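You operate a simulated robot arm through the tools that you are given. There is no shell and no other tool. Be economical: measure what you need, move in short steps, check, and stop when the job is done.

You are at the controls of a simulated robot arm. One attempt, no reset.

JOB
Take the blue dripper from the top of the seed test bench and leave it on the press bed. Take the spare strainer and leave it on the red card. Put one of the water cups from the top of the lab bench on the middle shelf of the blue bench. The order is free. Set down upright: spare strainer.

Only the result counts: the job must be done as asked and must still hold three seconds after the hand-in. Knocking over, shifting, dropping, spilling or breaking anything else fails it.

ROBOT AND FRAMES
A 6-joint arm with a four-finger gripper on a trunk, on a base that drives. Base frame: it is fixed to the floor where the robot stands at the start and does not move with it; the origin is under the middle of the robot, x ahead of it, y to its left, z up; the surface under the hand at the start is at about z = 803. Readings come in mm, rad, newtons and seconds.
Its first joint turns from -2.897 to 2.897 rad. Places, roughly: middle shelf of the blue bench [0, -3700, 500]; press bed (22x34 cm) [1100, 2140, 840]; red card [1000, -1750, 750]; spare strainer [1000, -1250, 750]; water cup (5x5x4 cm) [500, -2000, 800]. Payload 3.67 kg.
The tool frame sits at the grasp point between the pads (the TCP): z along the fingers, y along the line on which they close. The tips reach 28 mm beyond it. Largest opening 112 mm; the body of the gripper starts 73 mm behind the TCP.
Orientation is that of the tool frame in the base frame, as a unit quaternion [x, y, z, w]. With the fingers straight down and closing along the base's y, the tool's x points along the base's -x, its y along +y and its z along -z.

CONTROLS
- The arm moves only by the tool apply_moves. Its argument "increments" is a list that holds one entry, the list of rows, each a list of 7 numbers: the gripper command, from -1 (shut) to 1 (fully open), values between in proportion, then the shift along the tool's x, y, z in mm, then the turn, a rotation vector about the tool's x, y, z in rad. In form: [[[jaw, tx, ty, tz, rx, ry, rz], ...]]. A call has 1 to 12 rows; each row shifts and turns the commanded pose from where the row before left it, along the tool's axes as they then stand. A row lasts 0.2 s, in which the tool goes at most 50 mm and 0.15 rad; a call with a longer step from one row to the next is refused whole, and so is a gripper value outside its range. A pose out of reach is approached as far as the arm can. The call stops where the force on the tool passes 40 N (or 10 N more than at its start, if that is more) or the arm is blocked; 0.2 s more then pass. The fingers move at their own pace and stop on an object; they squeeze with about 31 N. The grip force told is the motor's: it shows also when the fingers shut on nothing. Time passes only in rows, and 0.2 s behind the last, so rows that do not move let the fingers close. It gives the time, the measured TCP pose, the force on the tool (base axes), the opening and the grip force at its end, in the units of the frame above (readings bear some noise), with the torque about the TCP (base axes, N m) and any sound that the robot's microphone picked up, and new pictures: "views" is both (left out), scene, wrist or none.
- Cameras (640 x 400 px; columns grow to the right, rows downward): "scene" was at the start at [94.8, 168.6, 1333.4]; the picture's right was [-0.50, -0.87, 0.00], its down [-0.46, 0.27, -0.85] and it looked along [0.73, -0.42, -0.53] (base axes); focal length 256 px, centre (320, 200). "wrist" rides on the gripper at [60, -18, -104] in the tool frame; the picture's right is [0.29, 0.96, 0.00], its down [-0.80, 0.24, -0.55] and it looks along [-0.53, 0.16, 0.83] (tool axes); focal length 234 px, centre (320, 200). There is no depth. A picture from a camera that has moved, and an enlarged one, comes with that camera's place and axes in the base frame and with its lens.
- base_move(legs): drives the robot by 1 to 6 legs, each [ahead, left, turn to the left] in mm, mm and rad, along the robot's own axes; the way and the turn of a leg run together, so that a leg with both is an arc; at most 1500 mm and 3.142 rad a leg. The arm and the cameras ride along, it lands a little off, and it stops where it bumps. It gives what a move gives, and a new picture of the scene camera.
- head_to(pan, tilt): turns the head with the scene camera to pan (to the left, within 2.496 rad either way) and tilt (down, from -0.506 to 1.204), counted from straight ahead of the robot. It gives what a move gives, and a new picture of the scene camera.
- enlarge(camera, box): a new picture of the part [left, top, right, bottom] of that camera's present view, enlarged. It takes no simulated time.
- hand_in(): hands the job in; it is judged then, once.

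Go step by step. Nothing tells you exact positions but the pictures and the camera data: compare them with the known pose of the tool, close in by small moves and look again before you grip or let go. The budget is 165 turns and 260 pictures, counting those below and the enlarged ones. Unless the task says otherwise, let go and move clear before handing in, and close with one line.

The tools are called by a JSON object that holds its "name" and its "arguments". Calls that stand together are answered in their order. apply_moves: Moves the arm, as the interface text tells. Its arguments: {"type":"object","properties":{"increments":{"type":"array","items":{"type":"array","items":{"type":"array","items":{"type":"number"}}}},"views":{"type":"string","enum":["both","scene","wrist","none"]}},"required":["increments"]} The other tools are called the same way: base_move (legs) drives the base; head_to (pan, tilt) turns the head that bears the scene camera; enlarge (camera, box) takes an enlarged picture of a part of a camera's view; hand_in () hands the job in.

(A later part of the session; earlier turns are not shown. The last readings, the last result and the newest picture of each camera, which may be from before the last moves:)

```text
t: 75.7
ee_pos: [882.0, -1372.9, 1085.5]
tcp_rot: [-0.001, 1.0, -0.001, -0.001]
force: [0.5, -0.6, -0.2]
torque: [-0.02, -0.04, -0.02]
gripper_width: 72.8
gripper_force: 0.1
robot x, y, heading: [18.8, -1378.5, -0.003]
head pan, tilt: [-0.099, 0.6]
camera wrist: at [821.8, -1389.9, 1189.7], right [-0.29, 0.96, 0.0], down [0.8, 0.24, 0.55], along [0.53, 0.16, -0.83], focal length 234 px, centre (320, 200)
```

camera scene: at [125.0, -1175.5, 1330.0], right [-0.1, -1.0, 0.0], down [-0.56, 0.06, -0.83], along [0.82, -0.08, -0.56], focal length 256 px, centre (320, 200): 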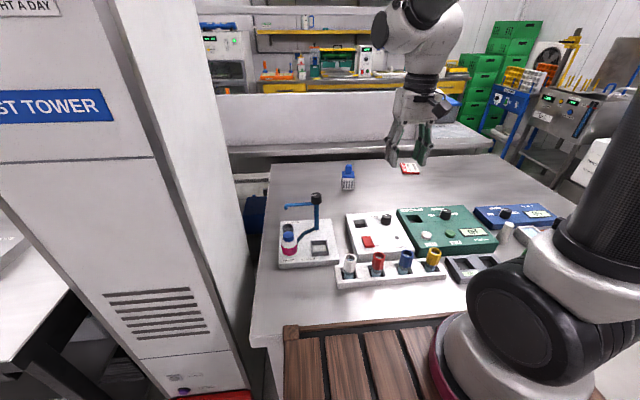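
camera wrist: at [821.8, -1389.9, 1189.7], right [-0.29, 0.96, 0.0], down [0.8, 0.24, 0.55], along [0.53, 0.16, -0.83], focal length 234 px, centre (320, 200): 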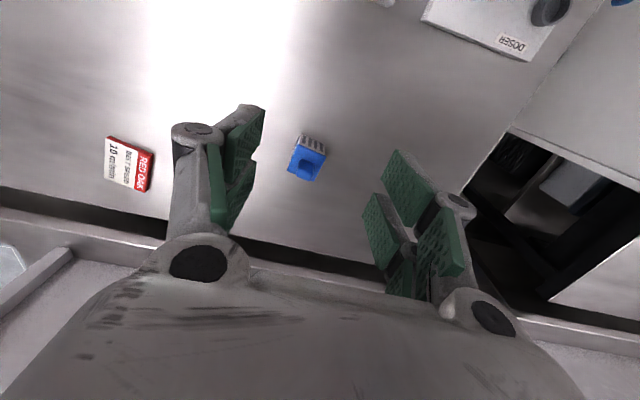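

Re-triangulated: table top ≈ 805, strainer at ≈(973,-1370), top ≈898, card ≈(1096,-1668), both axis-aligned. The card needs about 1060 mm of reach, so I'll tilt the tool 0.6 rad forward and use the same tilt for grasp and placing.

{"name": "apply_moves", "arguments": {"increments": [[[0.4, 0, 0, 0, 0, -0.15, 0], [0.4, 0, 0, 0, 0, -0.15, 0], [0.4, 0, 0, 0, 0, -0.15, 0], [0.4, 0, 0, 0, 0, -0.15, 0], [0.4, -6.2, 1, 44.6, 0, 0, 0], [0.4, -6.2, 1, 44.6, 0, 0, 0], [0.4, -6.2, 1, 44.6, 0, 0, 0], [0.4, 0, 0, 0, 0, 0, 0]]]}}

```text
t: 77.5
ee_pos: [973.1, -1370.8, 984.7]
tcp_rot: [0.0, 0.955, 0.0, 0.295]
force: [0.3, 0.1, -0.6]
torque: [0.02, -0.02, 0.03]
gripper_width: 78.2
gripper_force: 0.1
robot x, y, heading: [18.5, -1379.4, 0.004]
head pan, tilt: [-0.099, 0.6]
camera scene: at [124.9, -1175.5, 1330.0], right [-0.1, -1.0, 0.0], down [-0.56, 0.06, -0.83], along [0.82, -0.08, -0.56], focal length 256 px, centre (320, 200)
camera wrist: at [864.5, -1387.4, 1037.5], right [-0.24, 0.96, -0.16], down [0.35, 0.24, 0.91], along [0.91, 0.16, -0.39], focal length 234 px, centre (320, 200)
```

scene: 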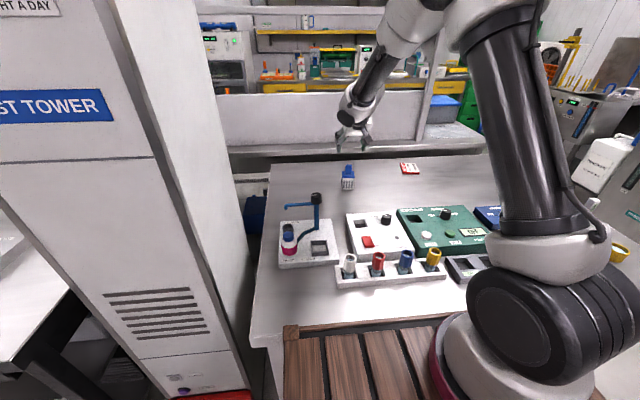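
wrist: 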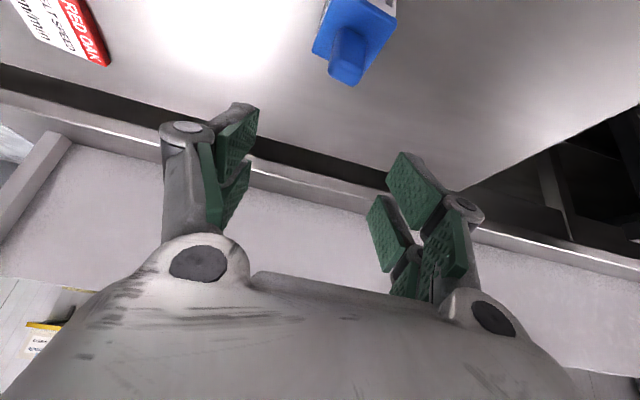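

Knob measured at (971,-1367). Descend partly and look.

{"name": "apply_moves", "arguments": {"increments": [[[0.4, 24.1, 1.5, 35.2, 0, 0, 0], [0.4, 24.1, 1.5, 35.2, 0, 0, 0], [0.4, 0, 0, 0, 0, 0, 0]]]}}

```text
t: 78.3
ee_pos: [971.0, -1367.1, 898.8]
tcp_rot: [0.0, 0.956, 0.0, 0.295]
force: [-0.2, 1.1, 0.9]
torque: [0.0, 0.0, -0.01]
gripper_width: 78.3
gripper_force: 0.1
robot x, y, heading: [19.0, -1381.9, 0.004]
head pan, tilt: [-0.099, 0.6]
camera scene: at [125.0, -1175.4, 1330.0], right [-0.1, -0.99, 0.0], down [-0.56, 0.06, -0.83], along [0.82, -0.08, -0.56], focal length 256 px, centre (320, 200)
camera wrist: at [862.7, -1384.6, 951.6], right [-0.24, 0.96, -0.16], down [0.35, 0.24, 0.91], along [0.91, 0.16, -0.39], focal length 234 px, centre (320, 200)
```

scene: 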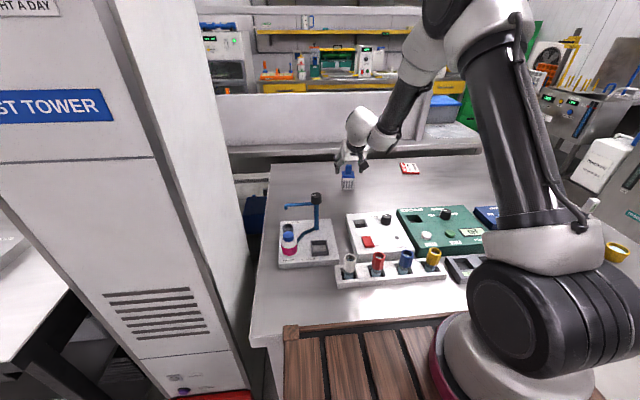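
wrist: 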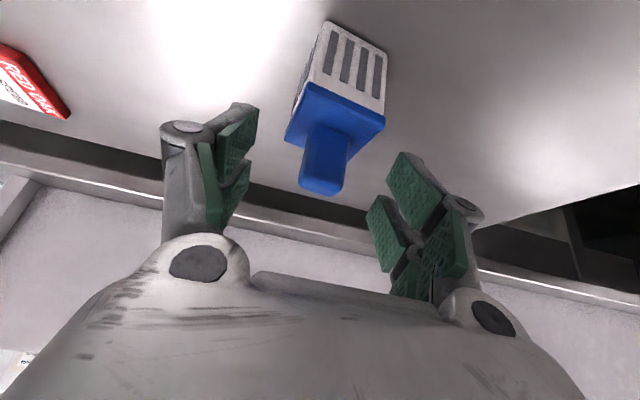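

Perfectly centred. Descend 42 mm so the pads straddle the block, then close.

{"name": "apply_moves", "arguments": {"increments": [[[0.4, 11.9, 0.5, 17.3, 0, 0, 0], [0.4, 11.9, 0.5, 17.3, 0, 0, 0], [0.4, 0, 0, 0, 0, 0, 0]]]}}

```text
t: 79.1
ee_pos: [971.3, -1364.9, 858.6]
tcp_rot: [0.0, 0.956, 0.0, 0.294]
force: [0.1, 0.3, 0.6]
torque: [0.0, 0.0, 0.0]
gripper_width: 78.5
gripper_force: 0.0
robot x, y, heading: [20.5, -1378.3, 0.001]
head pan, tilt: [-0.099, 0.6]
camera scene: at [125.1, -1175.5, 1330.0], right [-0.1, -1.0, 0.0], down [-0.56, 0.06, -0.83], along [0.82, -0.08, -0.56], focal length 256 px, centre (320, 200)
camera wrist: at [862.9, -1382.8, 910.4], right [-0.24, 0.96, -0.16], down [0.35, 0.24, 0.91], along [0.91, 0.16, -0.39], focal length 234 px, centre (320, 200)
```

scene: 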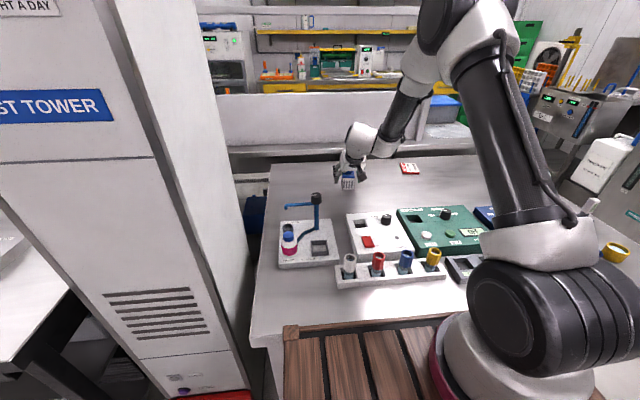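
wrist: 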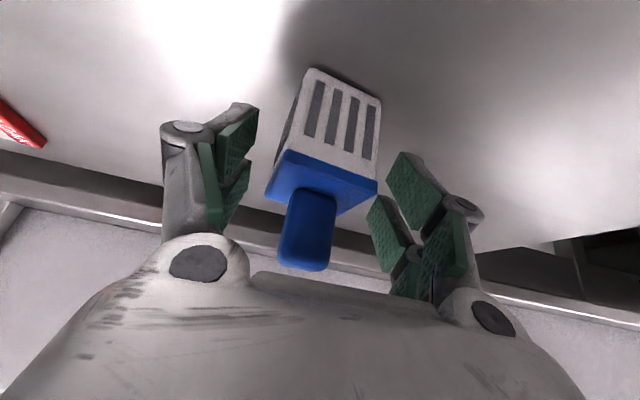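

Close on it.

{"name": "apply_moves", "arguments": {"increments": [[[0, 0, -1, 0, 0, 0, 0], [-0.3, 0, 0, 0, 0, 0, 0], [-1, 0, 0, 0, 0, 0, 0], [-1, 0, 0, 0, 0, 0, 0]]], "views": "wrist"}}

```text
t: 80.1
ee_pos: [972.5, -1366.1, 857.6]
tcp_rot: [-0.001, 0.956, 0.0, 0.293]
force: [-0.1, -0.1, 1.0]
torque: [0.02, -0.01, 0.03]
gripper_width: 45.5
gripper_force: 31.0
robot x, y, heading: [19.8, -1381.4, 0.0]
head pan, tilt: [-0.099, 0.6]
camera wrist: at [863.0, -1383.8, 910.7], right [-0.24, 0.96, -0.16], down [0.35, 0.24, 0.91], along [0.91, 0.16, -0.39], focal length 234 px, centre (320, 200)
```

wrist: 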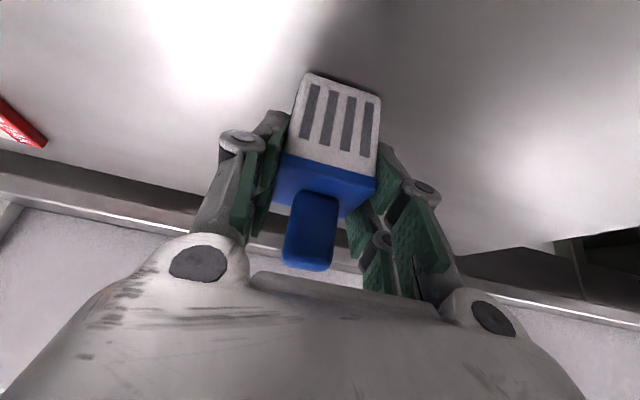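

Gripped (45.5 mm). Lift 80 mm straight up.

{"name": "apply_moves", "arguments": {"increments": [[[-1, -11, 0, -16, 0, 0, 0], [-1, -17, 0, -25, 0, 0, 0], [-1, -17, 0, -25, 0, 0, 0], [-1, 0, 0, 0, 0, 0, 0]]], "views": "wrist"}}

```text
t: 81.1
ee_pos: [971.0, -1366.5, 938.1]
tcp_rot: [0.0, 0.956, 0.0, 0.294]
force: [0.3, 0.8, -0.8]
torque: [-0.02, 0.01, -0.02]
gripper_width: 45.3
gripper_force: 31.2
robot x, y, heading: [22.5, -1381.5, -0.0]
head pan, tilt: [-0.099, 0.6]
camera wrist: at [862.5, -1383.1, 991.2], right [-0.24, 0.96, -0.16], down [0.35, 0.24, 0.91], along [0.91, 0.16, -0.39], focal length 234 px, centre (320, 200)
```

wrist: 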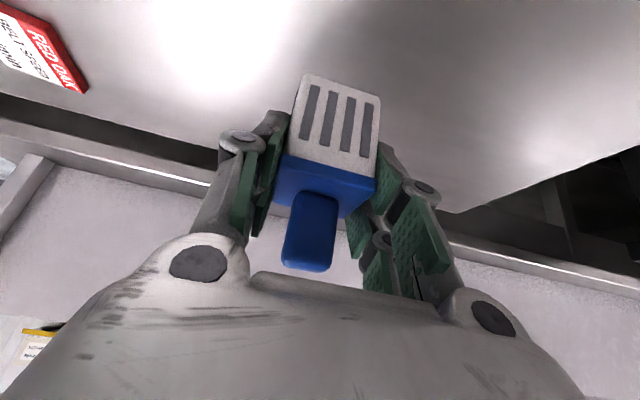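

Drive sideways to line up with the card (back 40 first to avoid rubbing the bench).

{"name": "base_move", "arguments": {"legs": [[-40, 0, 0], [0, -290, 0]]}}

{"name": "enlarge", "arguments": {"camera": "wrist", "box": [160, 0, 480, 200]}}

```text
t: 83.5
ee_pos: [931.5, -1653.0, 937.9]
tcp_rot: [-0.001, 0.956, 0.0, 0.293]
force: [-0.4, 0.6, -1.0]
torque: [0.02, -0.01, -0.05]
gripper_width: 45.2
gripper_force: 31.3
robot x, y, heading: [-14.5, -1663.6, 0.003]
head pan, tilt: [-0.099, 0.6]
camera scene: at [85.5, -1463.9, 1330.0], right [-0.1, -1.0, 0.0], down [-0.56, 0.06, -0.82], along [0.82, -0.08, -0.57], focal length 256 px, centre (320, 200)
```

scene: 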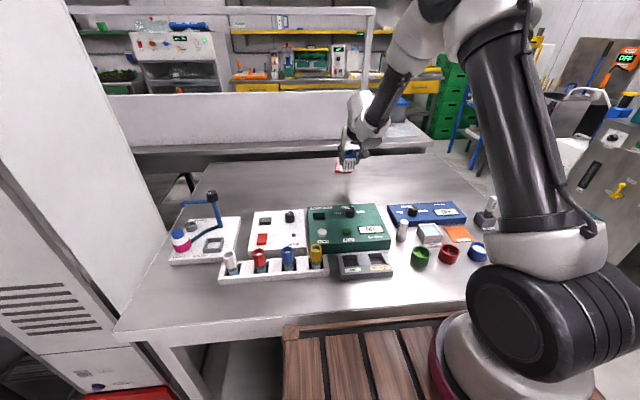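

```text
2.00 times, centred on (320, 100) of wrist
camera zoom: at [823.1, -1671.2, 991.1], right [-0.24, 0.96, -0.16], down [0.35, 0.24, 0.91], along [0.91, 0.16, -0.39], focal length 468 px, centre (320, 400)
```

zoom: 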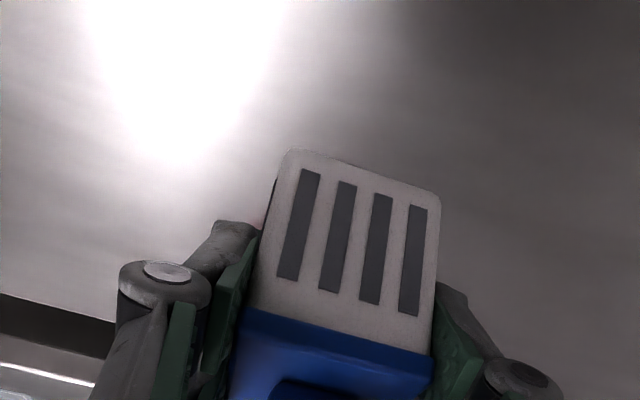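

Move the base forward again, then extend the arm toward the card.

{"name": "base_move", "arguments": {"legs": [[38, 0, 0]]}}

{"name": "apply_moves", "arguments": {"increments": [[[-1, -33.5, -5.3, 23, 0, 0, 0], [-1, -33.5, -5.3, 23, 0, 0, 0], [-1, -33.5, -5.3, 23, 0, 0, 0], [-1, 0, 0, 0, 0, 0, 0]]]}}

```text
t: 84.4
ee_pos: [970.4, -1653.3, 937.3]
tcp_rot: [0.0, 0.956, 0.0, 0.294]
force: [1.4, 0.2, 0.2]
torque: [0.01, -0.01, 0.01]
gripper_width: 45.2
gripper_force: 30.3
robot x, y, heading: [14.6, -1669.2, 0.0]
head pan, tilt: [-0.099, 0.6]
camera scene: at [123.8, -1464.0, 1330.0], right [-0.1, -1.0, 0.0], down [-0.56, 0.06, -0.82], along [0.82, -0.08, -0.57], focal length 256 px, centre (320, 200)
```

scene: 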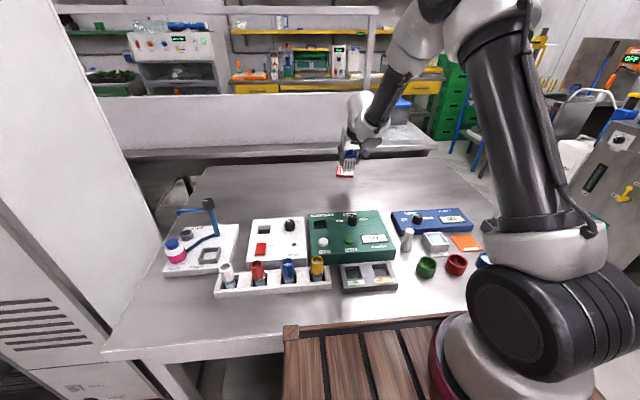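

```text
t: 85.4
ee_pos: [1092.3, -1670.0, 935.4]
tcp_rot: [-0.001, 0.956, 0.001, 0.295]
force: [-0.1, 0.6, 0.0]
torque: [0.03, -0.01, 0.03]
gripper_width: 45.4
gripper_force: 31.1
robot x, y, heading: [19.4, -1667.8, 0.002]
head pan, tilt: [-0.099, 0.6]
camera scene: at [123.6, -1464.0, 1330.0], right [-0.1, -1.0, 0.0], down [-0.56, 0.06, -0.83], along [0.82, -0.08, -0.57], focal length 256 px, centre (320, 200)
camera wrist: at [983.3, -1687.6, 989.4], right [-0.24, 0.96, -0.16], down [0.35, 0.24, 0.91], along [0.91, 0.16, -0.39], focal length 234 px, centre (320, 200)
```

scene: 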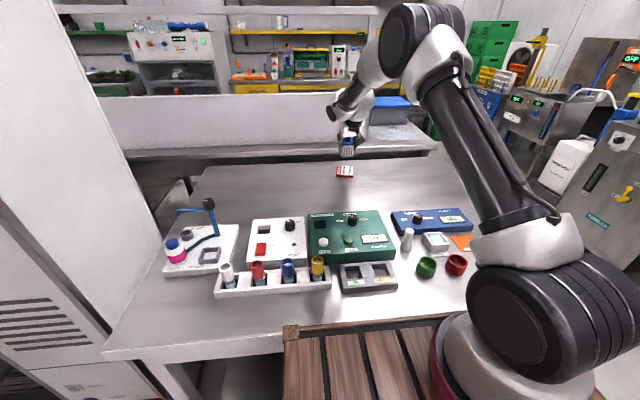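
wrist: 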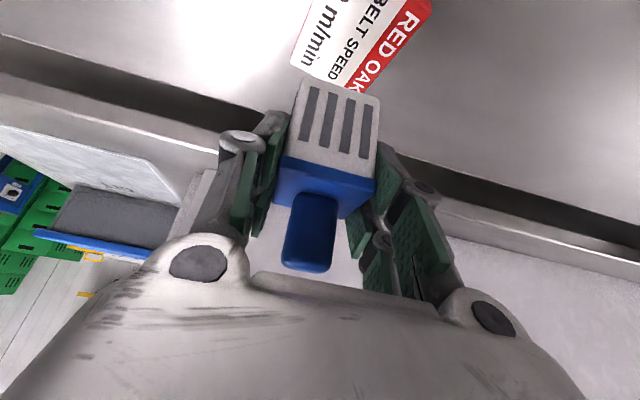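

Card centre ≈(1096,-1668); strainer is right over it. Descend.

{"name": "apply_moves", "arguments": {"increments": [[[-1, 17, 0, 24.8, 0, 0, 0], [-1, 14, 0, 20.6, 0, 0, 0], [-1, 0, 0, 0, 0, 0, 0]]]}}

```text
t: 86.2
ee_pos: [1090.8, -1670.3, 881.5]
tcp_rot: [-0.001, 0.956, 0.0, 0.294]
force: [1.2, 0.4, -0.7]
torque: [0.03, -0.01, -0.01]
gripper_width: 45.1
gripper_force: 31.1
robot x, y, heading: [21.8, -1665.3, 0.001]
head pan, tilt: [-0.099, 0.6]
camera scene: at [123.7, -1464.0, 1330.0], right [-0.1, -1.0, 0.0], down [-0.56, 0.06, -0.82], along [0.82, -0.08, -0.57], focal length 256 px, centre (320, 200)
camera wrist: at [982.4, -1688.1, 934.6], right [-0.24, 0.96, -0.16], down [0.35, 0.24, 0.91], along [0.91, 0.16, -0.39], focal length 234 px, centre (320, 200)
```

scene: 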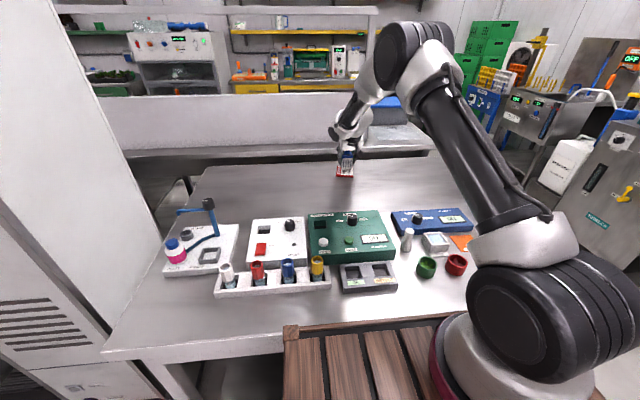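
wrist: 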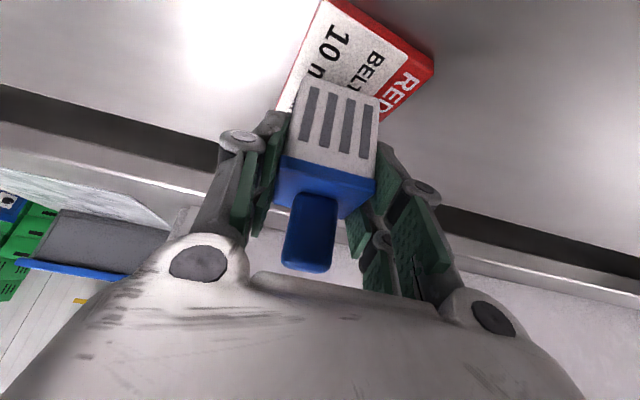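

Lower in small steps (and 5 mm further forward) until contact.

{"name": "apply_moves", "arguments": {"increments": [[[-1, -4, 0, 2.8, 0, 0, 0], [-1, 2.3, 0, 3.3, 0, 0, 0], [-1, 2.3, 0, 3.3, 0, 0, 0], [-1, 1.7, 0, 2.5, 0, 0, 0], [-1, 1.7, 0, 2.5, 0, 0, 0], [-1, 0, 0, 0, 0, 0, 0]]], "views": "wrist"}}

```text
t: 87.6
ee_pos: [1096.9, -1669.8, 870.2]
tcp_rot: [0.0, 0.956, 0.0, 0.295]
force: [-0.3, 0.1, 4.6]
torque: [0.11, -0.01, -0.02]
gripper_width: 45.3
gripper_force: 30.8
robot x, y, heading: [18.3, -1667.0, -0.002]
head pan, tilt: [-0.099, 0.6]
camera wrist: at [987.8, -1687.3, 921.8], right [-0.24, 0.96, -0.16], down [0.35, 0.24, 0.91], along [0.91, 0.16, -0.39], focal length 234 px, centre (320, 200)
```

wrist: 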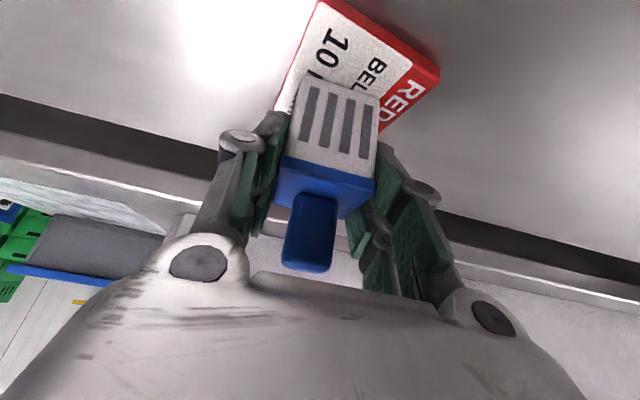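

Contact at 4.6 N. Release gently.

{"name": "apply_moves", "arguments": {"increments": [[[-0.12, 0, 0, 0, 0, 0, 0], [0.0, 0, 0, 0, 0, 0, 0], [0.2, 0, 0, 0, 0, 0, 0], [0.4, 0, 0, 0, 0, 0, 0]]], "views": "wrist"}}

```text
t: 88.6
ee_pos: [1096.6, -1669.3, 867.3]
tcp_rot: [0.0, 0.956, 0.0, 0.294]
force: [0.4, -1.0, 0.3]
torque: [0.01, -0.01, 0.0]
gripper_width: 78.8
gripper_force: 0.0
robot x, y, heading: [14.7, -1669.2, 0.001]
head pan, tilt: [-0.099, 0.6]
camera wrist: at [987.7, -1687.3, 921.2], right [-0.24, 0.96, -0.16], down [0.35, 0.24, 0.91], along [0.91, 0.16, -0.39], focal length 234 px, centre (320, 200)
```

wrist: 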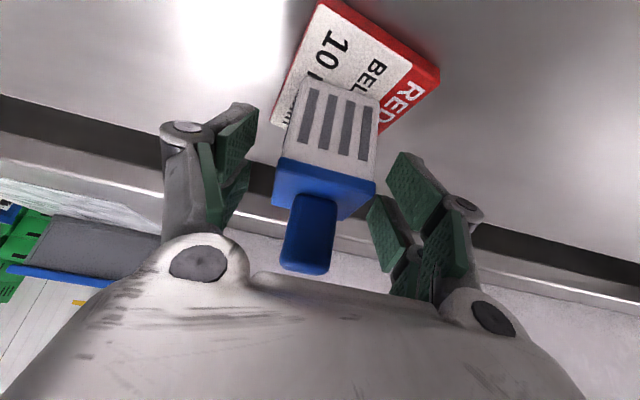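

It stands on the card. Rise straight up, then retract and untilt.

{"name": "apply_moves", "arguments": {"increments": [[[0.4, -14, 0, -20.6, 0, 0, 0], [0.4, -20, 0, -29, 0, 0, 0], [0.4, -25, 0, -37, 0, 0, 0], [0.4, -25, 0, -37, 0, 0, 0], [0.4, 30, 0, -25, 0, 0.15, 0], [0.4, 37, 0, -15, 0, 0.15, 0], [0.4, 40, 0, -10, 0, 0.15, 0], [0.4, 40, 0, 0, 0, 0.15, 0], [0.4, 0, 0, 0, 0, 0, 0]]]}}

```text
t: 90.6
ee_pos: [937.8, -1669.5, 1010.9]
tcp_rot: [0.0, 1.0, 0.0, -0.002]
force: [0.3, 1.3, 0.6]
torque: [0.0, -0.01, -0.05]
gripper_width: 78.2
gripper_force: 0.0
robot x, y, heading: [19.9, -1668.2, -0.003]
head pan, tilt: [-0.099, 0.6]
camera scene: at [123.7, -1464.0, 1330.0], right [-0.1, -1.0, 0.0], down [-0.56, 0.06, -0.82], along [0.82, -0.08, -0.57], focal length 256 px, centre (320, 200)
camera wrist: at [876.5, -1687.2, 1116.1], right [-0.29, 0.96, 0.0], down [0.8, 0.24, 0.55], along [0.53, 0.16, -0.83], focal length 234 px, centre (320, 200)
```

scene: 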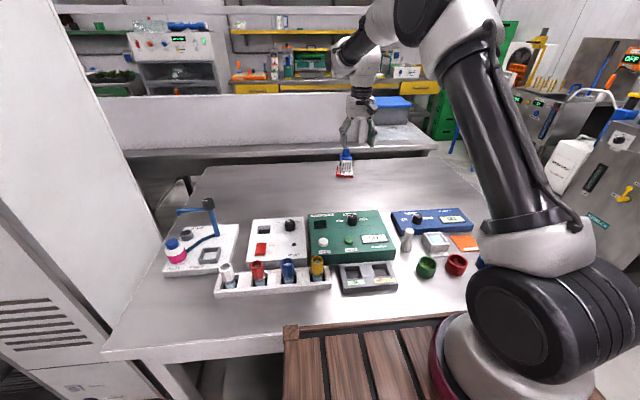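
wrist: 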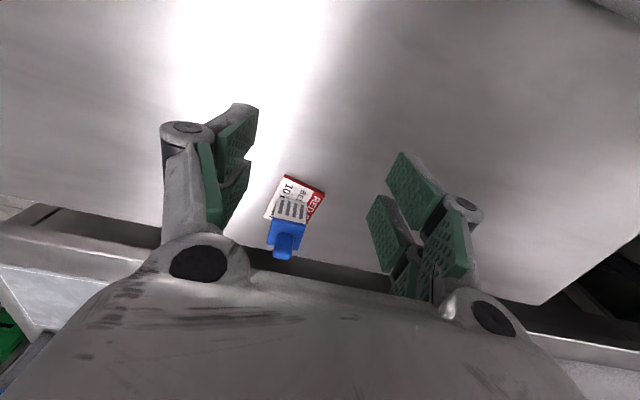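

Strainer done. Now back up and align with the water cups (blue at ≈(530,-1931), yellow at ≈(544,-2019)).

{"name": "base_move", "arguments": {"legs": [[-350, 0, 0], [0, -270, 0]]}}

{"name": "head_to", "arguments": {"pan": -0.15, "tilt": 0.55}}

```text
t: 94.4
ee_pos: [587.1, -1938.3, 1009.8]
tcp_rot: [-0.001, 1.0, -0.001, -0.001]
force: [-0.3, -0.1, 0.0]
torque: [0.03, -0.01, 0.04]
gripper_width: 78.4
gripper_force: 0.1
robot x, y, heading: [-334.1, -1936.3, 0.005]
head pan, tilt: [-0.099, 0.6]
camera scene: at [-225.8, -1735.0, 1330.0], right [-0.1, -1.0, 0.0], down [-0.56, 0.05, -0.82], along [0.82, -0.08, -0.57], focal length 256 px, centre (320, 200)
```

scene: 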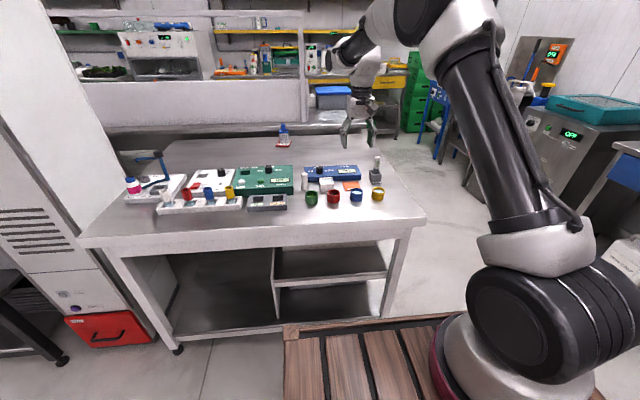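

```text
t: 95.0
ee_pos: [586.3, -1938.4, 1011.3]
tcp_rot: [-0.003, 1.0, 0.0, -0.002]
force: [-0.5, 0.2, -0.1]
torque: [0.01, -0.01, -0.02]
gripper_width: 78.2
gripper_force: 0.0
robot x, y, heading: [-327.1, -1944.9, 0.004]
head pan, tilt: [-0.15, 0.55]
camera scene: at [-224.9, -1739.7, 1334.5], right [-0.15, -0.99, 0.0], down [-0.52, 0.08, -0.85], along [0.84, -0.12, -0.52], focal length 256 px, centre (320, 200)
```

scene: 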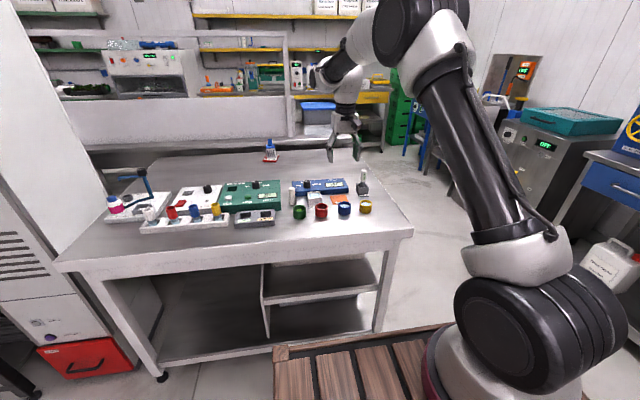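

{"name": "enlarge", "arguments": {"camera": "scene", "box": [270, 150, 430, 250]}}

{"name": "apply_moves", "arguments": {"increments": [[[0.4, 45, 0, -20, 0, 0, 0], [0.4, 45, 0, -20, 0, 0, 0], [0.4, 20, 0, 0, 0, 0, 0], [0.4, 0, 0, 0, 0, 0, 0.15], [0.4, 0, 0, 0, 0, 0, 0.15], [0.4, 0, 0, 0, 0, 0, 0.15], [0.4, 0, 0, 0, 0, 0, 0.15], [0.4, 0, 0, 0, 0, 0, 0.15], [0.4, 0, 0, 0, 0, 0, 0.15], [0.4, 0, 0, 0, 0, 0, 0.15], [0.4, 0, 0, 0, 0, 0, 0.15], [0.4, 0, 0, 0, 0, 0, 0.15]]], "views": "none"}}

{"name": "apply_moves", "arguments": {"increments": [[[0.4, 0, 0, 0, 0, 0, 0.15], [0.4, 0, 0, 0, 0, 0, 0.15], [0.4, 0, 0, 0, 0, 0, 0.15], [0.4, 0, 0, 0, 0, 0, 0.15], [0.4, 0, 0, 0, 0, 0, 0.15], [0.4, 0, 0, 0, 0, 0, 0.15], [0.4, 0, 0, 0, 0, 0, 0.15], [0.4, 0, 0, 0, 0, 0, 0.15], [0.4, 0, 0, 0, 0, 0, 0.15], [0.4, 0, 0, 0, 0, 0, 0.15], [0.4, 0, 0, 0, 0, 0, 0.15], [0.4, 0, 0, 0, 0, 0, 0.142]]], "views": "wrist"}}

```text
4.00 times, centred on (350, 200) of scene
camera zoom: at [-224.9, -1739.7, 1334.5], right [-0.15, -0.99, 0.0], down [-0.52, 0.08, -0.85], along [0.84, -0.12, -0.52], focal length 1023 px, centre (200, 200)
```

zoom: 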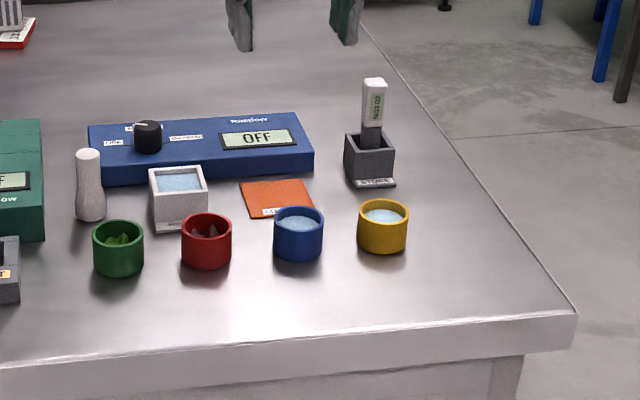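

```text
t: 97.6
ee_pos: [478.2, -1939.6, 1051.2]
tcp_rot: [0.625, 0.781, -0.001, -0.001]
force: [0.7, 0.3, -0.4]
torque: [0.01, 0.02, 0.02]
gripper_width: 78.6
gripper_force: 0.0
robot x, y, heading: [-328.8, -1941.0, 0.005]
head pan, tilt: [-0.15, 0.55]
```

```text
t: 100.2
ee_pos: [486.3, -2035.8, 1039.4]
tcp_rot: [0.996, 0.073, -0.002, -0.041]
force: [-0.4, 2.2, 0.6]
torque: [-0.17, -0.01, -0.01]
gripper_width: 78.3
gripper_force: 0.0
out of reach, approached as far as the arm can: row 10, 11, 12
robot x, y, heading: [-330.4, -1938.2, -0.0]
head pan, tilt: [-0.15, 0.55]
camera wrist: at [542.8, -2017.0, 1146.1], right [0.42, -0.9, -0.08], down [-0.75, -0.4, 0.53], along [-0.51, -0.16, -0.84], focal length 234 px, centre (320, 200)
```

wrist: 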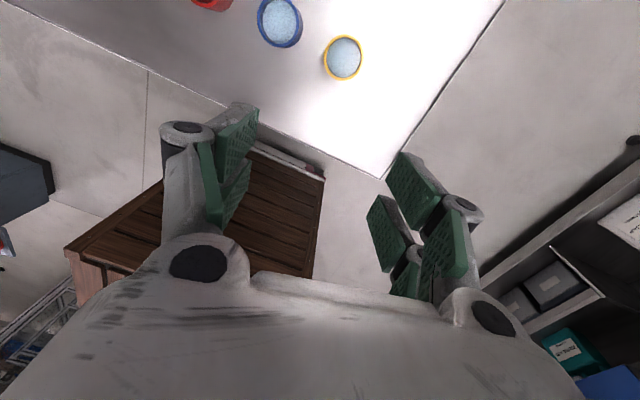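

Wrist limit reached going that way. I'll undo the turn and instead grasp with the tool tilted ~0.9 rad forward (camera side down), keeping this tilt to place inside the shelf. I'll take the yellow water cup at ≈(518,-2013).

{"name": "apply_moves", "arguments": {"increments": [[[0.4, 0, 0, 0, 0, 0, -0.15], [0.4, 0, 0, 0, 0, 0, -0.15], [0.4, 0, 0, 0, 0, 0, -0.15], [0.4, 0, 0, 0, 0, 0, -0.15], [0.4, 0, 0, 0, 0, 0, -0.15], [0.4, 0, 0, 0, 0, 0, -0.15], [0.4, 0, 0, 0, 0, 0, -0.15], [0.4, 0, 0, 0, 0, 0, -0.15], [0.4, 0, 0, 0, 0, 0, -0.15], [0.4, 0, 0, 0, 0, 0, -0.15], [0.4, 0, 0, 0, 0, 0, -0.15], [0.4, 0, 0, 0, 0, 0, -0.142]]], "views": "none"}}

{"name": "apply_moves", "arguments": {"increments": [[[0.4, 0, 0, 0, 0, 0, -0.15], [0.4, 0, 0, 0, 0, 0, -0.15], [0.4, 0, 0, 0, 0, 0, -0.15], [0.4, 0, 0, 0, 0, 0, -0.15], [0.4, 0, 0, 0, 0, 0, -0.15], [0.4, 0, 0, 0, 0, 0, -0.15], [0.4, 0, 0, 0, 0, 0, -0.15], [0.4, 0, 0, 0, 0, 0, -0.15], [0.4, 0, 0, 0, 0, 0, -0.15]]], "views": "none"}}

```text
t: 102.8
ee_pos: [486.1, -2037.7, 1040.6]
tcp_rot: [0.566, 0.824, 0.032, -0.026]
force: [0.1, 0.3, -0.7]
torque: [-0.01, 0.03, 0.02]
gripper_width: 78.6
gripper_force: 0.1
robot x, y, heading: [-331.1, -1940.1, 0.006]
head pan, tilt: [-0.15, 0.55]
```

```text
t: 104.8
ee_pos: [487.1, -2037.4, 1039.2]
tcp_rot: [-0.072, 0.997, 0.042, 0.0]
force: [-0.2, 1.1, -0.2]
torque: [-0.03, -0.01, 0.0]
gripper_width: 78.6
gripper_force: 0.0
robot x, y, heading: [-330.6, -1938.0, 0.005]
head pan, tilt: [-0.15, 0.55]
```

Restore the straight orientation, then tilt 0.9 rad.

{"name": "apply_moves", "arguments": {"increments": [[[0.3, 0, 0, 0, 0.042, 0, 0.072], [0.3, 0, 0, 0, 0.042, 0, 0.072], [0.3, 0, 0, 0, 0, -0.15, 0], [0.3, 0, 0, 0, 0, -0.15, 0], [0.3, 0, 0, 0, 0, -0.15, 0], [0.3, 0, 0, 0, 0, -0.15, 0], [0.3, 0, 0, 0, 0, -0.15, 0], [0.3, 0, 0, 0, 0, -0.15, 0], [0.3, 20, 12, 40, 0, 0, 0], [0.3, 20, 12, 40, 0, 0, 0], [0.3, 0, 0, 0, 0, 0, 0]]]}}

```text
t: 107.2
ee_pos: [505.0, -2020.1, 1022.4]
tcp_rot: [0.004, 0.951, -0.007, 0.308]
force: [-0.7, -0.8, 0.0]
torque: [0.02, 0.03, 0.0]
gripper_width: 72.8
gripper_force: 0.0
out of reach, approached as far as the arm can: row 7, 8, 9, 10
robot x, y, heading: [-327.1, -1939.3, 0.001]
head pan, tilt: [-0.15, 0.55]
camera scene: at [-225.0, -1739.7, 1334.5], right [-0.15, -0.99, 0.0], down [-0.52, 0.08, -0.85], along [0.84, -0.13, -0.52], focal length 256 px, centre (320, 200)
camera wrist: at [394.1, -2037.0, 1072.3], right [-0.22, 0.96, -0.18], down [0.33, 0.25, 0.91], along [0.92, 0.15, -0.37], focal length 234 px, centre (320, 200)
```

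scene: 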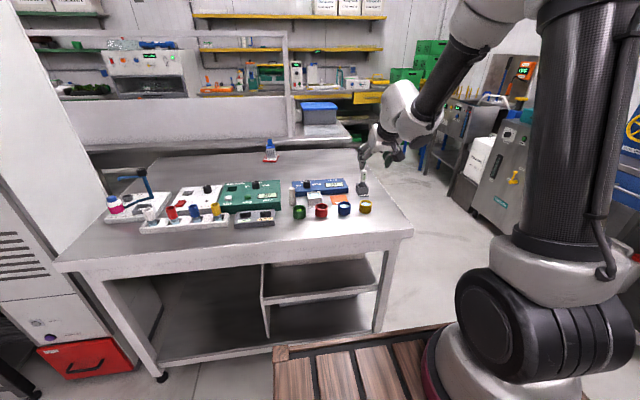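
wrist: 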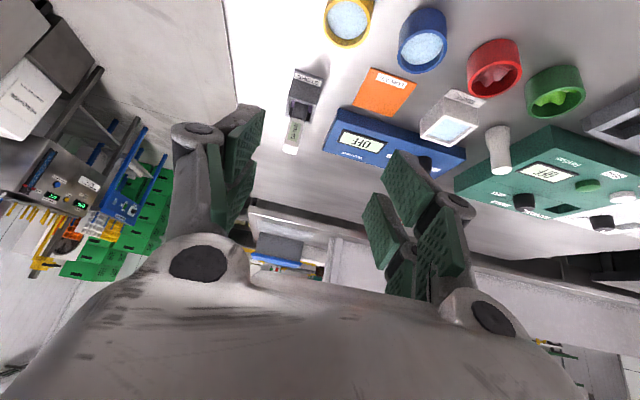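

Tilt is limited (~0.63) at this distance. Before gripping the cup, I'll inspect the blue bench's shelf and test which tool pose works there.

{"name": "base_move", "arguments": {"legs": [[0, 0, -1.571], [300, 0, 0]]}}

{"name": "head_to", "arguments": {"pan": 0.1, "tilt": 0.4}}

```text
t: 113.1
ee_pos: [-433.8, -3072.6, 1022.2]
tcp_rot: [0.682, 0.664, -0.224, 0.21]
force: [-0.6, -0.3, -0.4]
torque: [-0.01, 0.03, 0.0]
gripper_width: 72.9
gripper_force: 0.1
robot x, y, heading: [-337.6, -2242.6, -1.589]
head pan, tilt: [-0.15, 0.55]
camera scene: at [-138.5, -2353.8, 1334.5], right [-0.99, 0.17, 0.0], down [0.09, 0.52, -0.85], along [-0.14, -0.84, -0.52], focal length 256 px, centre (320, 200)
```

scene: 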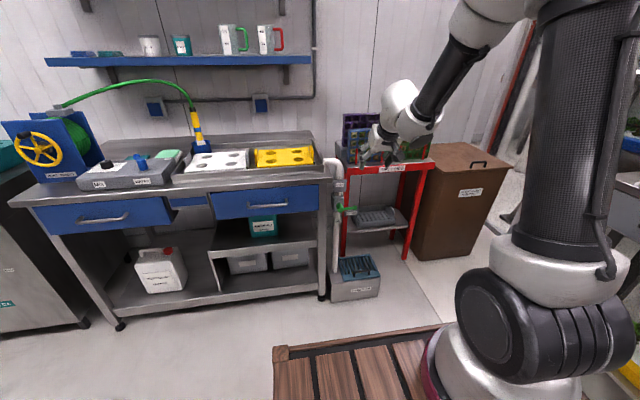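

```text
t: 113.9
ee_pos: [-434.0, -3072.9, 1021.7]
tcp_rot: [0.682, 0.664, -0.224, 0.209]
force: [-0.6, -1.1, 0.4]
torque: [0.02, 0.02, 0.01]
gripper_width: 72.8
gripper_force: 0.2
robot x, y, heading: [-332.5, -2243.2, -1.587]
head pan, tilt: [0.099, 0.4]
camera scene: at [-116.0, -2357.5, 1348.2], right [-1.0, -0.08, 0.0], down [-0.03, 0.39, -0.92], along [0.07, -0.92, -0.39], focal length 256 px, centre (320, 200)
```

scene: 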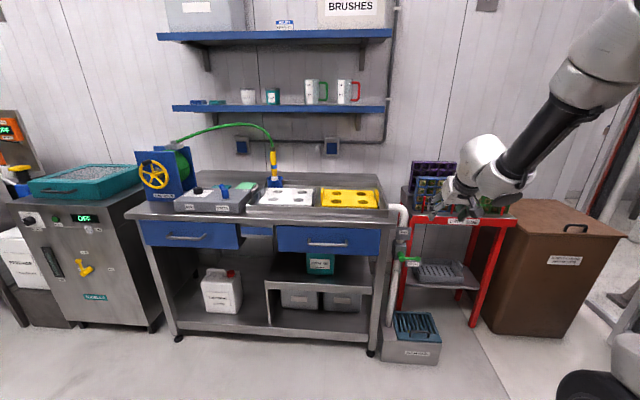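

{"name": "enlarge", "arguments": {"camera": "scene", "box": [200, 200, 440, 350]}}

{"name": "head_to", "arguments": {"pan": 0.1, "tilt": 0.8}}

```text
2.67 times, centred on (320, 275) of scene
camera zoom: at [-116.0, -2357.5, 1348.2], right [-1.0, -0.08, 0.0], down [-0.03, 0.39, -0.92], along [0.07, -0.92, -0.39], focal length 682 px, centre (320, 0)
```

zoom: 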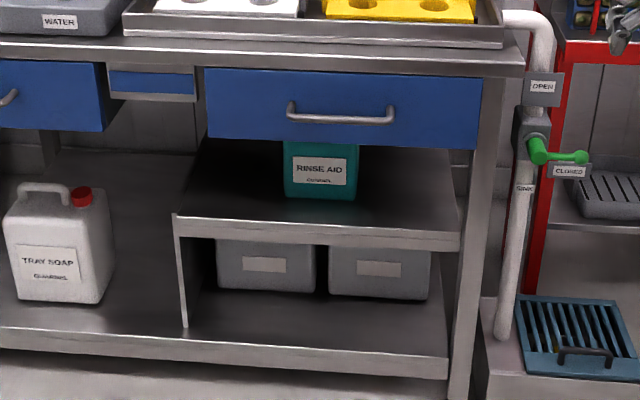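

```text
t: 114.8
ee_pos: [-435.2, -3072.7, 1022.2]
tcp_rot: [0.682, 0.663, -0.225, 0.21]
force: [0.3, 0.1, -0.1]
torque: [-0.02, -0.02, -0.01]
gripper_width: 73.0
gripper_force: 0.1
robot x, y, heading: [-334.5, -2241.1, -1.588]
head pan, tilt: [0.099, 0.799]
camera scene: at [-116.9, -2345.6, 1313.2], right [-1.0, -0.08, 0.0], down [-0.06, 0.71, -0.7], along [0.06, -0.7, -0.72], focal length 256 px, centre (320, 200)
```

scene: 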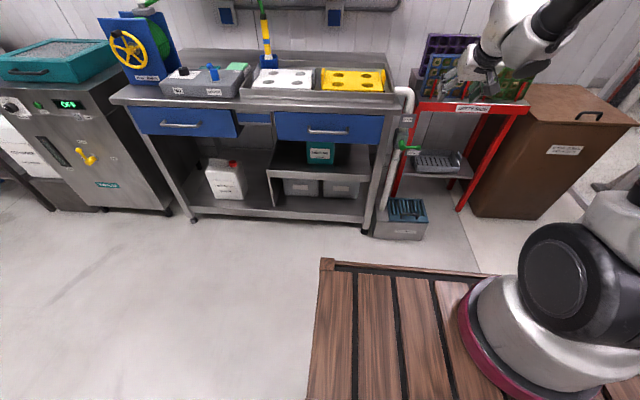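

Middle shelf: front edge y≈-3390, z≈445, x from -304 to 248; the rinse-aid bottle stands mid, drawer bottom ≈632. Free spot at x≈140. I'll drive left and test arm poses in the free space in front.

{"name": "base_move", "arguments": {"legs": [[0, 400, 0.017]]}}

{"name": "apply_moves", "arguments": {"increments": [[[0.3, 0, 45, 0, 0, 0, 0], [0.3, 0, 45, 0, 0, 0, 0], [0.3, 0, 45, 0, 0, 0, 0], [0.3, 0, 45, 0, 0, 0, 0], [0.3, 28, 0, 40, 0, 0, 0], [0.3, 28, 0, 40, 0, 0, 0], [0.3, 28, 0, 40, 0, 0, 0], [0.3, 28, 0, 40, 0, 0, 0], [0.3, 28, 0, 40, 0, 0, 0], [0.3, 28, 0, 40, 0, 0, 0], [0.3, 28, 0, 40, 0, 0, 0], [0.3, 28, 0, 40, 0, 0, 0]]], "views": "scene"}}

```text
t: 117.3
ee_pos: [-15.3, -3079.1, 1024.4]
tcp_rot: [0.677, 0.669, -0.223, 0.211]
force: [0.4, -0.3, 0.2]
torque: [-0.02, -0.01, 0.02]
gripper_width: 73.0
gripper_force: 0.1
robot x, y, heading: [70.8, -2243.4, -1.568]
head pan, tilt: [0.099, 0.799]
camera scene: at [290.6, -2346.5, 1313.1], right [-1.0, -0.1, 0.0], down [-0.07, 0.71, -0.7], along [0.07, -0.69, -0.72], focal length 256 px, centre (320, 200)
```

scene: 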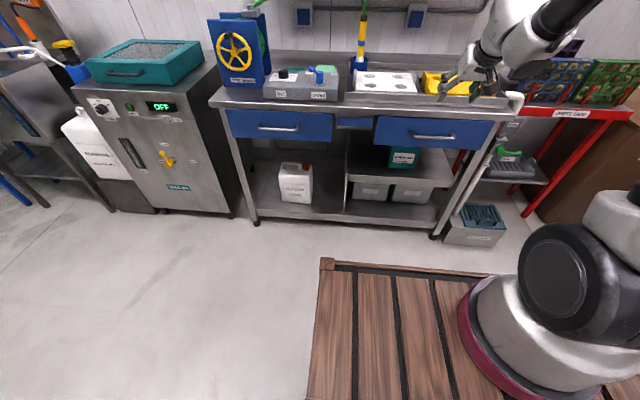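

```text
t: 119.9
ee_pos: [172.2, -3108.7, 641.2]
tcp_rot: [0.675, 0.672, -0.229, 0.201]
force: [0.6, 0.4, 0.7]
torque: [0.04, -0.02, 0.01]
gripper_width: 72.9
gripper_force: 0.1
out of reach, approached as far as the arm can: row 10, 11, 12
robot x, y, heading: [72.1, -2245.2, -1.57]
head pan, tilt: [0.099, 0.799]
camera scene: at [290.5, -2346.3, 1313.1], right [-1.0, -0.1, 0.0], down [-0.07, 0.71, -0.7], along [0.07, -0.69, -0.72], focal length 256 px, centre (320, 200)
```

scene: 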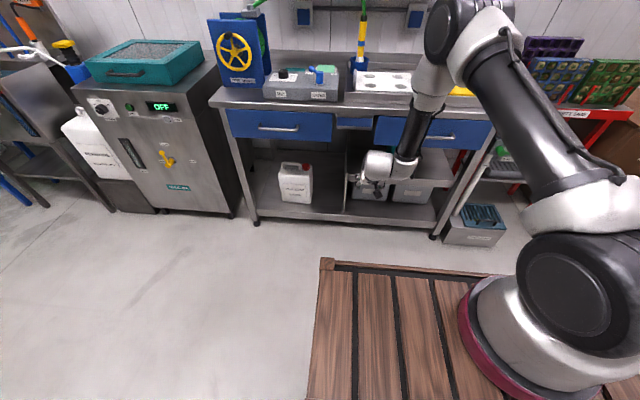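

Reach limit hit there at z=641. Try further out and lower, still in free space.

{"name": "apply_moves", "arguments": {"increments": [[[0.3, -37, 0, 25.5, 0, 0, 0], [0.3, -37, 0, 25.5, 0, 0, 0], [0.3, 22.6, 0, 33, 0, 0, 0], [0.3, 22.6, 0, 33, 0, 0, 0], [0.3, 22.6, 0, 33, 0, 0, 0], [0.3, 0, 0, 0, 0, 0, 0]]], "views": "scene"}}

```text
t: 121.3
ee_pos: [169.7, -3200.8, 522.9]
tcp_rot: [0.677, 0.669, -0.223, 0.211]
force: [0.5, -0.2, -0.6]
torque: [0.02, 0.03, 0.01]
gripper_width: 72.7
gripper_force: 0.1
robot x, y, heading: [67.2, -2244.7, -1.57]
head pan, tilt: [0.099, 0.799]
camera scene: at [290.6, -2346.6, 1313.1], right [-1.0, -0.1, 0.0], down [-0.07, 0.71, -0.7], along [0.07, -0.69, -0.72], focal length 256 px, centre (320, 200)
```

scene: 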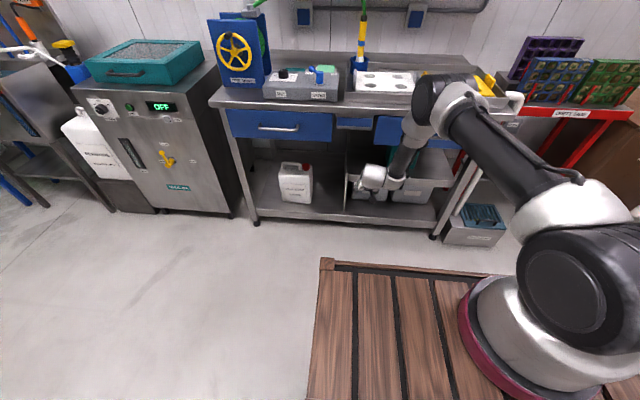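

Works further out. Try more tilt here (+0.3) and lower.

{"name": "apply_moves", "arguments": {"increments": [[[0.3, 0, 0, 0, 0, -0.1, 0], [0.3, 0, 0, 0, 0, -0.1, 0], [0.3, 0, 0, 0, 0, -0.1, 0], [0.3, 0, 0, 0, 0, 0, 0]]], "views": "none"}}

{"name": "apply_moves", "arguments": {"increments": [[[0.3, -30, 0, 30, 0, 0, 0], [0.3, 30, 0, 20, 0, 0, 0], [0.3, 0, 0, 0, 0, 0, 0]]], "views": "both"}}

```text
t: 122.3
ee_pos: [181.6, -3220.7, 522.0]
tcp_rot: [0.635, 0.633, -0.328, 0.298]
force: [0.6, -0.6, 0.1]
torque: [0.0, 0.0, 0.01]
gripper_width: 72.6
gripper_force: 0.0
out of reach, approached as far as the arm can: row 2, 3
robot x, y, heading: [73.7, -2248.7, -1.575]
head pan, tilt: [0.099, 0.799]
```

```text
t: 123.1
ee_pos: [179.8, -3258.9, 490.7]
tcp_rot: [0.635, 0.63, -0.321, 0.311]
force: [-1.4, 0.0, -0.1]
torque: [0.0, 0.03, -0.01]
gripper_width: 72.8
gripper_force: 0.2
robot x, y, heading: [71.6, -2245.2, -1.571]
head pan, tilt: [0.099, 0.799]
camera scene: at [290.6, -2346.6, 1313.1], right [-1.0, -0.1, 0.0], down [-0.07, 0.71, -0.7], along [0.07, -0.69, -0.72], focal length 256 px, centre (320, 200)
camera wrist: at [163.5, -3140.2, 507.0], right [0.96, 0.16, -0.24], down [0.25, -0.04, 0.97], along [0.14, -0.99, -0.08], focal length 234 px, centre (320, 200)
```

scene: 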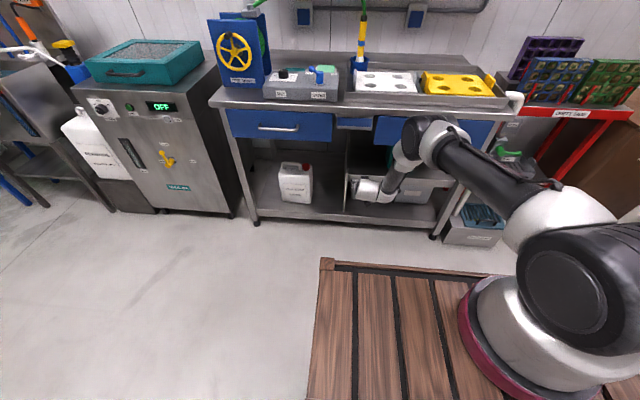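
wrist: 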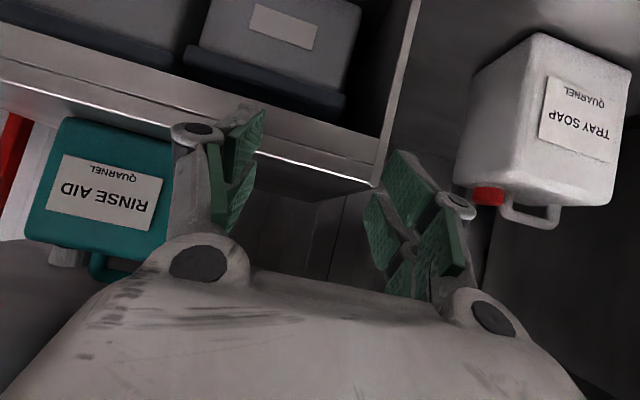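

With r≈1020, tilt 0.93 works at shelf height (shelf edge y≈-3381, top z≈459). Now test the same tilt at table height by rising straight up.

{"name": "apply_moves", "arguments": {"increments": [[[0.3, -36, 0, -27, 0, 0, 0], [0.3, -36, 0, -27, 0, 0, 0], [0.3, -36, 0, -27, 0, 0, 0], [0.3, -36, 0, -27, 0, 0, 0], [0.3, -36, 0, -27, 0, 0, 0], [0.3, -36, 0, -27, 0, 0, 0], [0.3, -36, 0, -27, 0, 0, 0], [0.3, -34, 0, -25, 0, 0, 0], [0.3, 0, 0, 0, 0, 0, 0]]], "views": "scene"}}

```text
t: 125.1
ee_pos: [183.4, -3261.8, 849.5]
tcp_rot: [0.636, 0.629, -0.322, 0.31]
force: [-0.2, -1.0, 0.3]
torque: [-0.04, 0.0, -0.01]
gripper_width: 73.1
gripper_force: 0.1
robot x, y, heading: [68.6, -2243.6, -1.573]
head pan, tilt: [0.099, 0.799]
camera scene: at [290.6, -2346.6, 1313.1], right [-1.0, -0.1, 0.0], down [-0.07, 0.71, -0.7], along [0.07, -0.69, -0.72], focal length 256 px, centre (320, 200)
```

scene: 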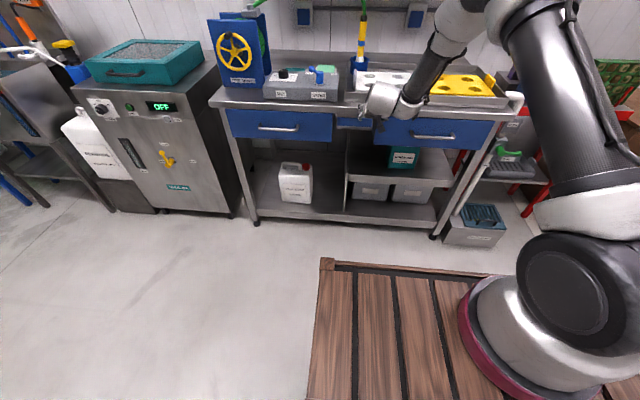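

Same pose works at table height, so I can keep it and move with the base. Raise a bit, then drive to the cup: back, right, turn, right.

{"name": "apply_moves", "arguments": {"increments": [[[0.3, -32, 0, -24, 0, 0, 0], [0.3, -32, 0, -24, 0, 0, 0], [0.3, 0, 0, 0, 0, 0, 0]]], "views": "none"}}

{"name": "base_move", "arguments": {"legs": [[-250, 0, 0], [0, -720, 0], [0, 0, 1.571], [0, -130, 0]]}}

{"name": "head_to", "arguments": {"pan": -0.1, "tilt": 0.45}}

```text
t: 125.9
ee_pos: [182.6, -3263.0, 927.6]
tcp_rot: [0.636, 0.63, -0.32, 0.31]
force: [0.1, -0.4, -0.8]
torque: [0.0, -0.01, 0.01]
gripper_width: 72.9
gripper_force: 0.0
robot x, y, heading: [68.2, -2242.1, -1.573]
head pan, tilt: [0.099, 0.799]
```

```text
t: 136.0
ee_pos: [362.8, -2000.3, 928.1]
tcp_rot: [0.003, 0.895, -0.008, 0.446]
force: [-0.2, -0.1, -0.2]
torque: [0.0, 0.01, 0.0]
gripper_width: 72.8
gripper_force: 0.0
robot x, y, heading: [-655.0, -2119.7, 0.007]
head pan, tilt: [0.099, 0.799]
camera scene: at [-558.9, -1897.3, 1313.1], right [0.1, -0.99, 0.0], down [-0.71, -0.07, -0.7], along [0.69, 0.07, -0.72], focal length 256 px, centre (320, 200)
```

scene: 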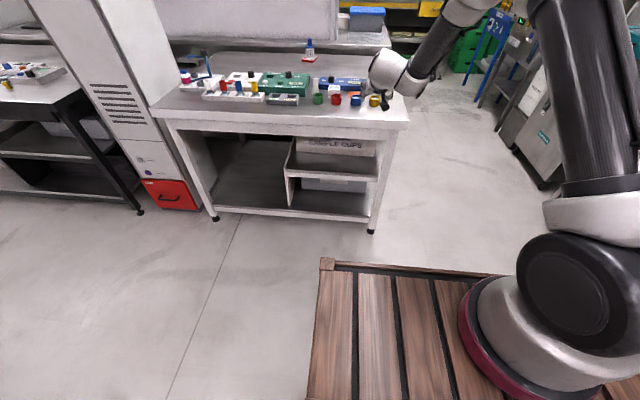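

```text
t: 136.8
ee_pos: [362.4, -2000.9, 927.1]
tcp_rot: [0.002, 0.895, -0.006, 0.446]
force: [0.6, -0.3, 0.0]
torque: [0.01, 0.02, 0.01]
gripper_width: 72.7
gripper_force: 0.0
robot x, y, heading: [-654.9, -2117.9, 0.0]
head pan, tilt: [-0.099, 0.45]
camera scene: at [-547.7, -1914.3, 1343.5], right [-0.1, -1.0, 0.0], down [-0.43, 0.04, -0.9], along [0.9, -0.09, -0.44], focal length 256 px, centre (320, 200)
```

scene: 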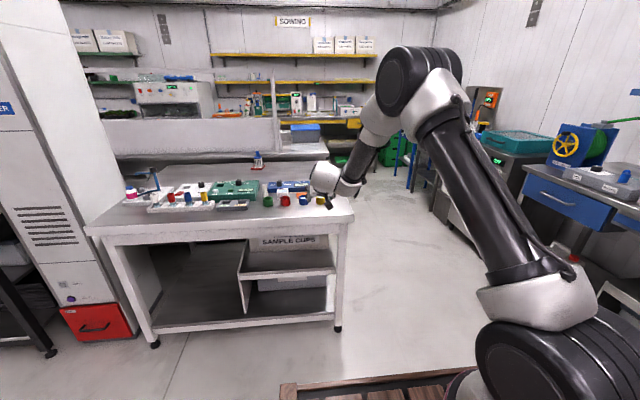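

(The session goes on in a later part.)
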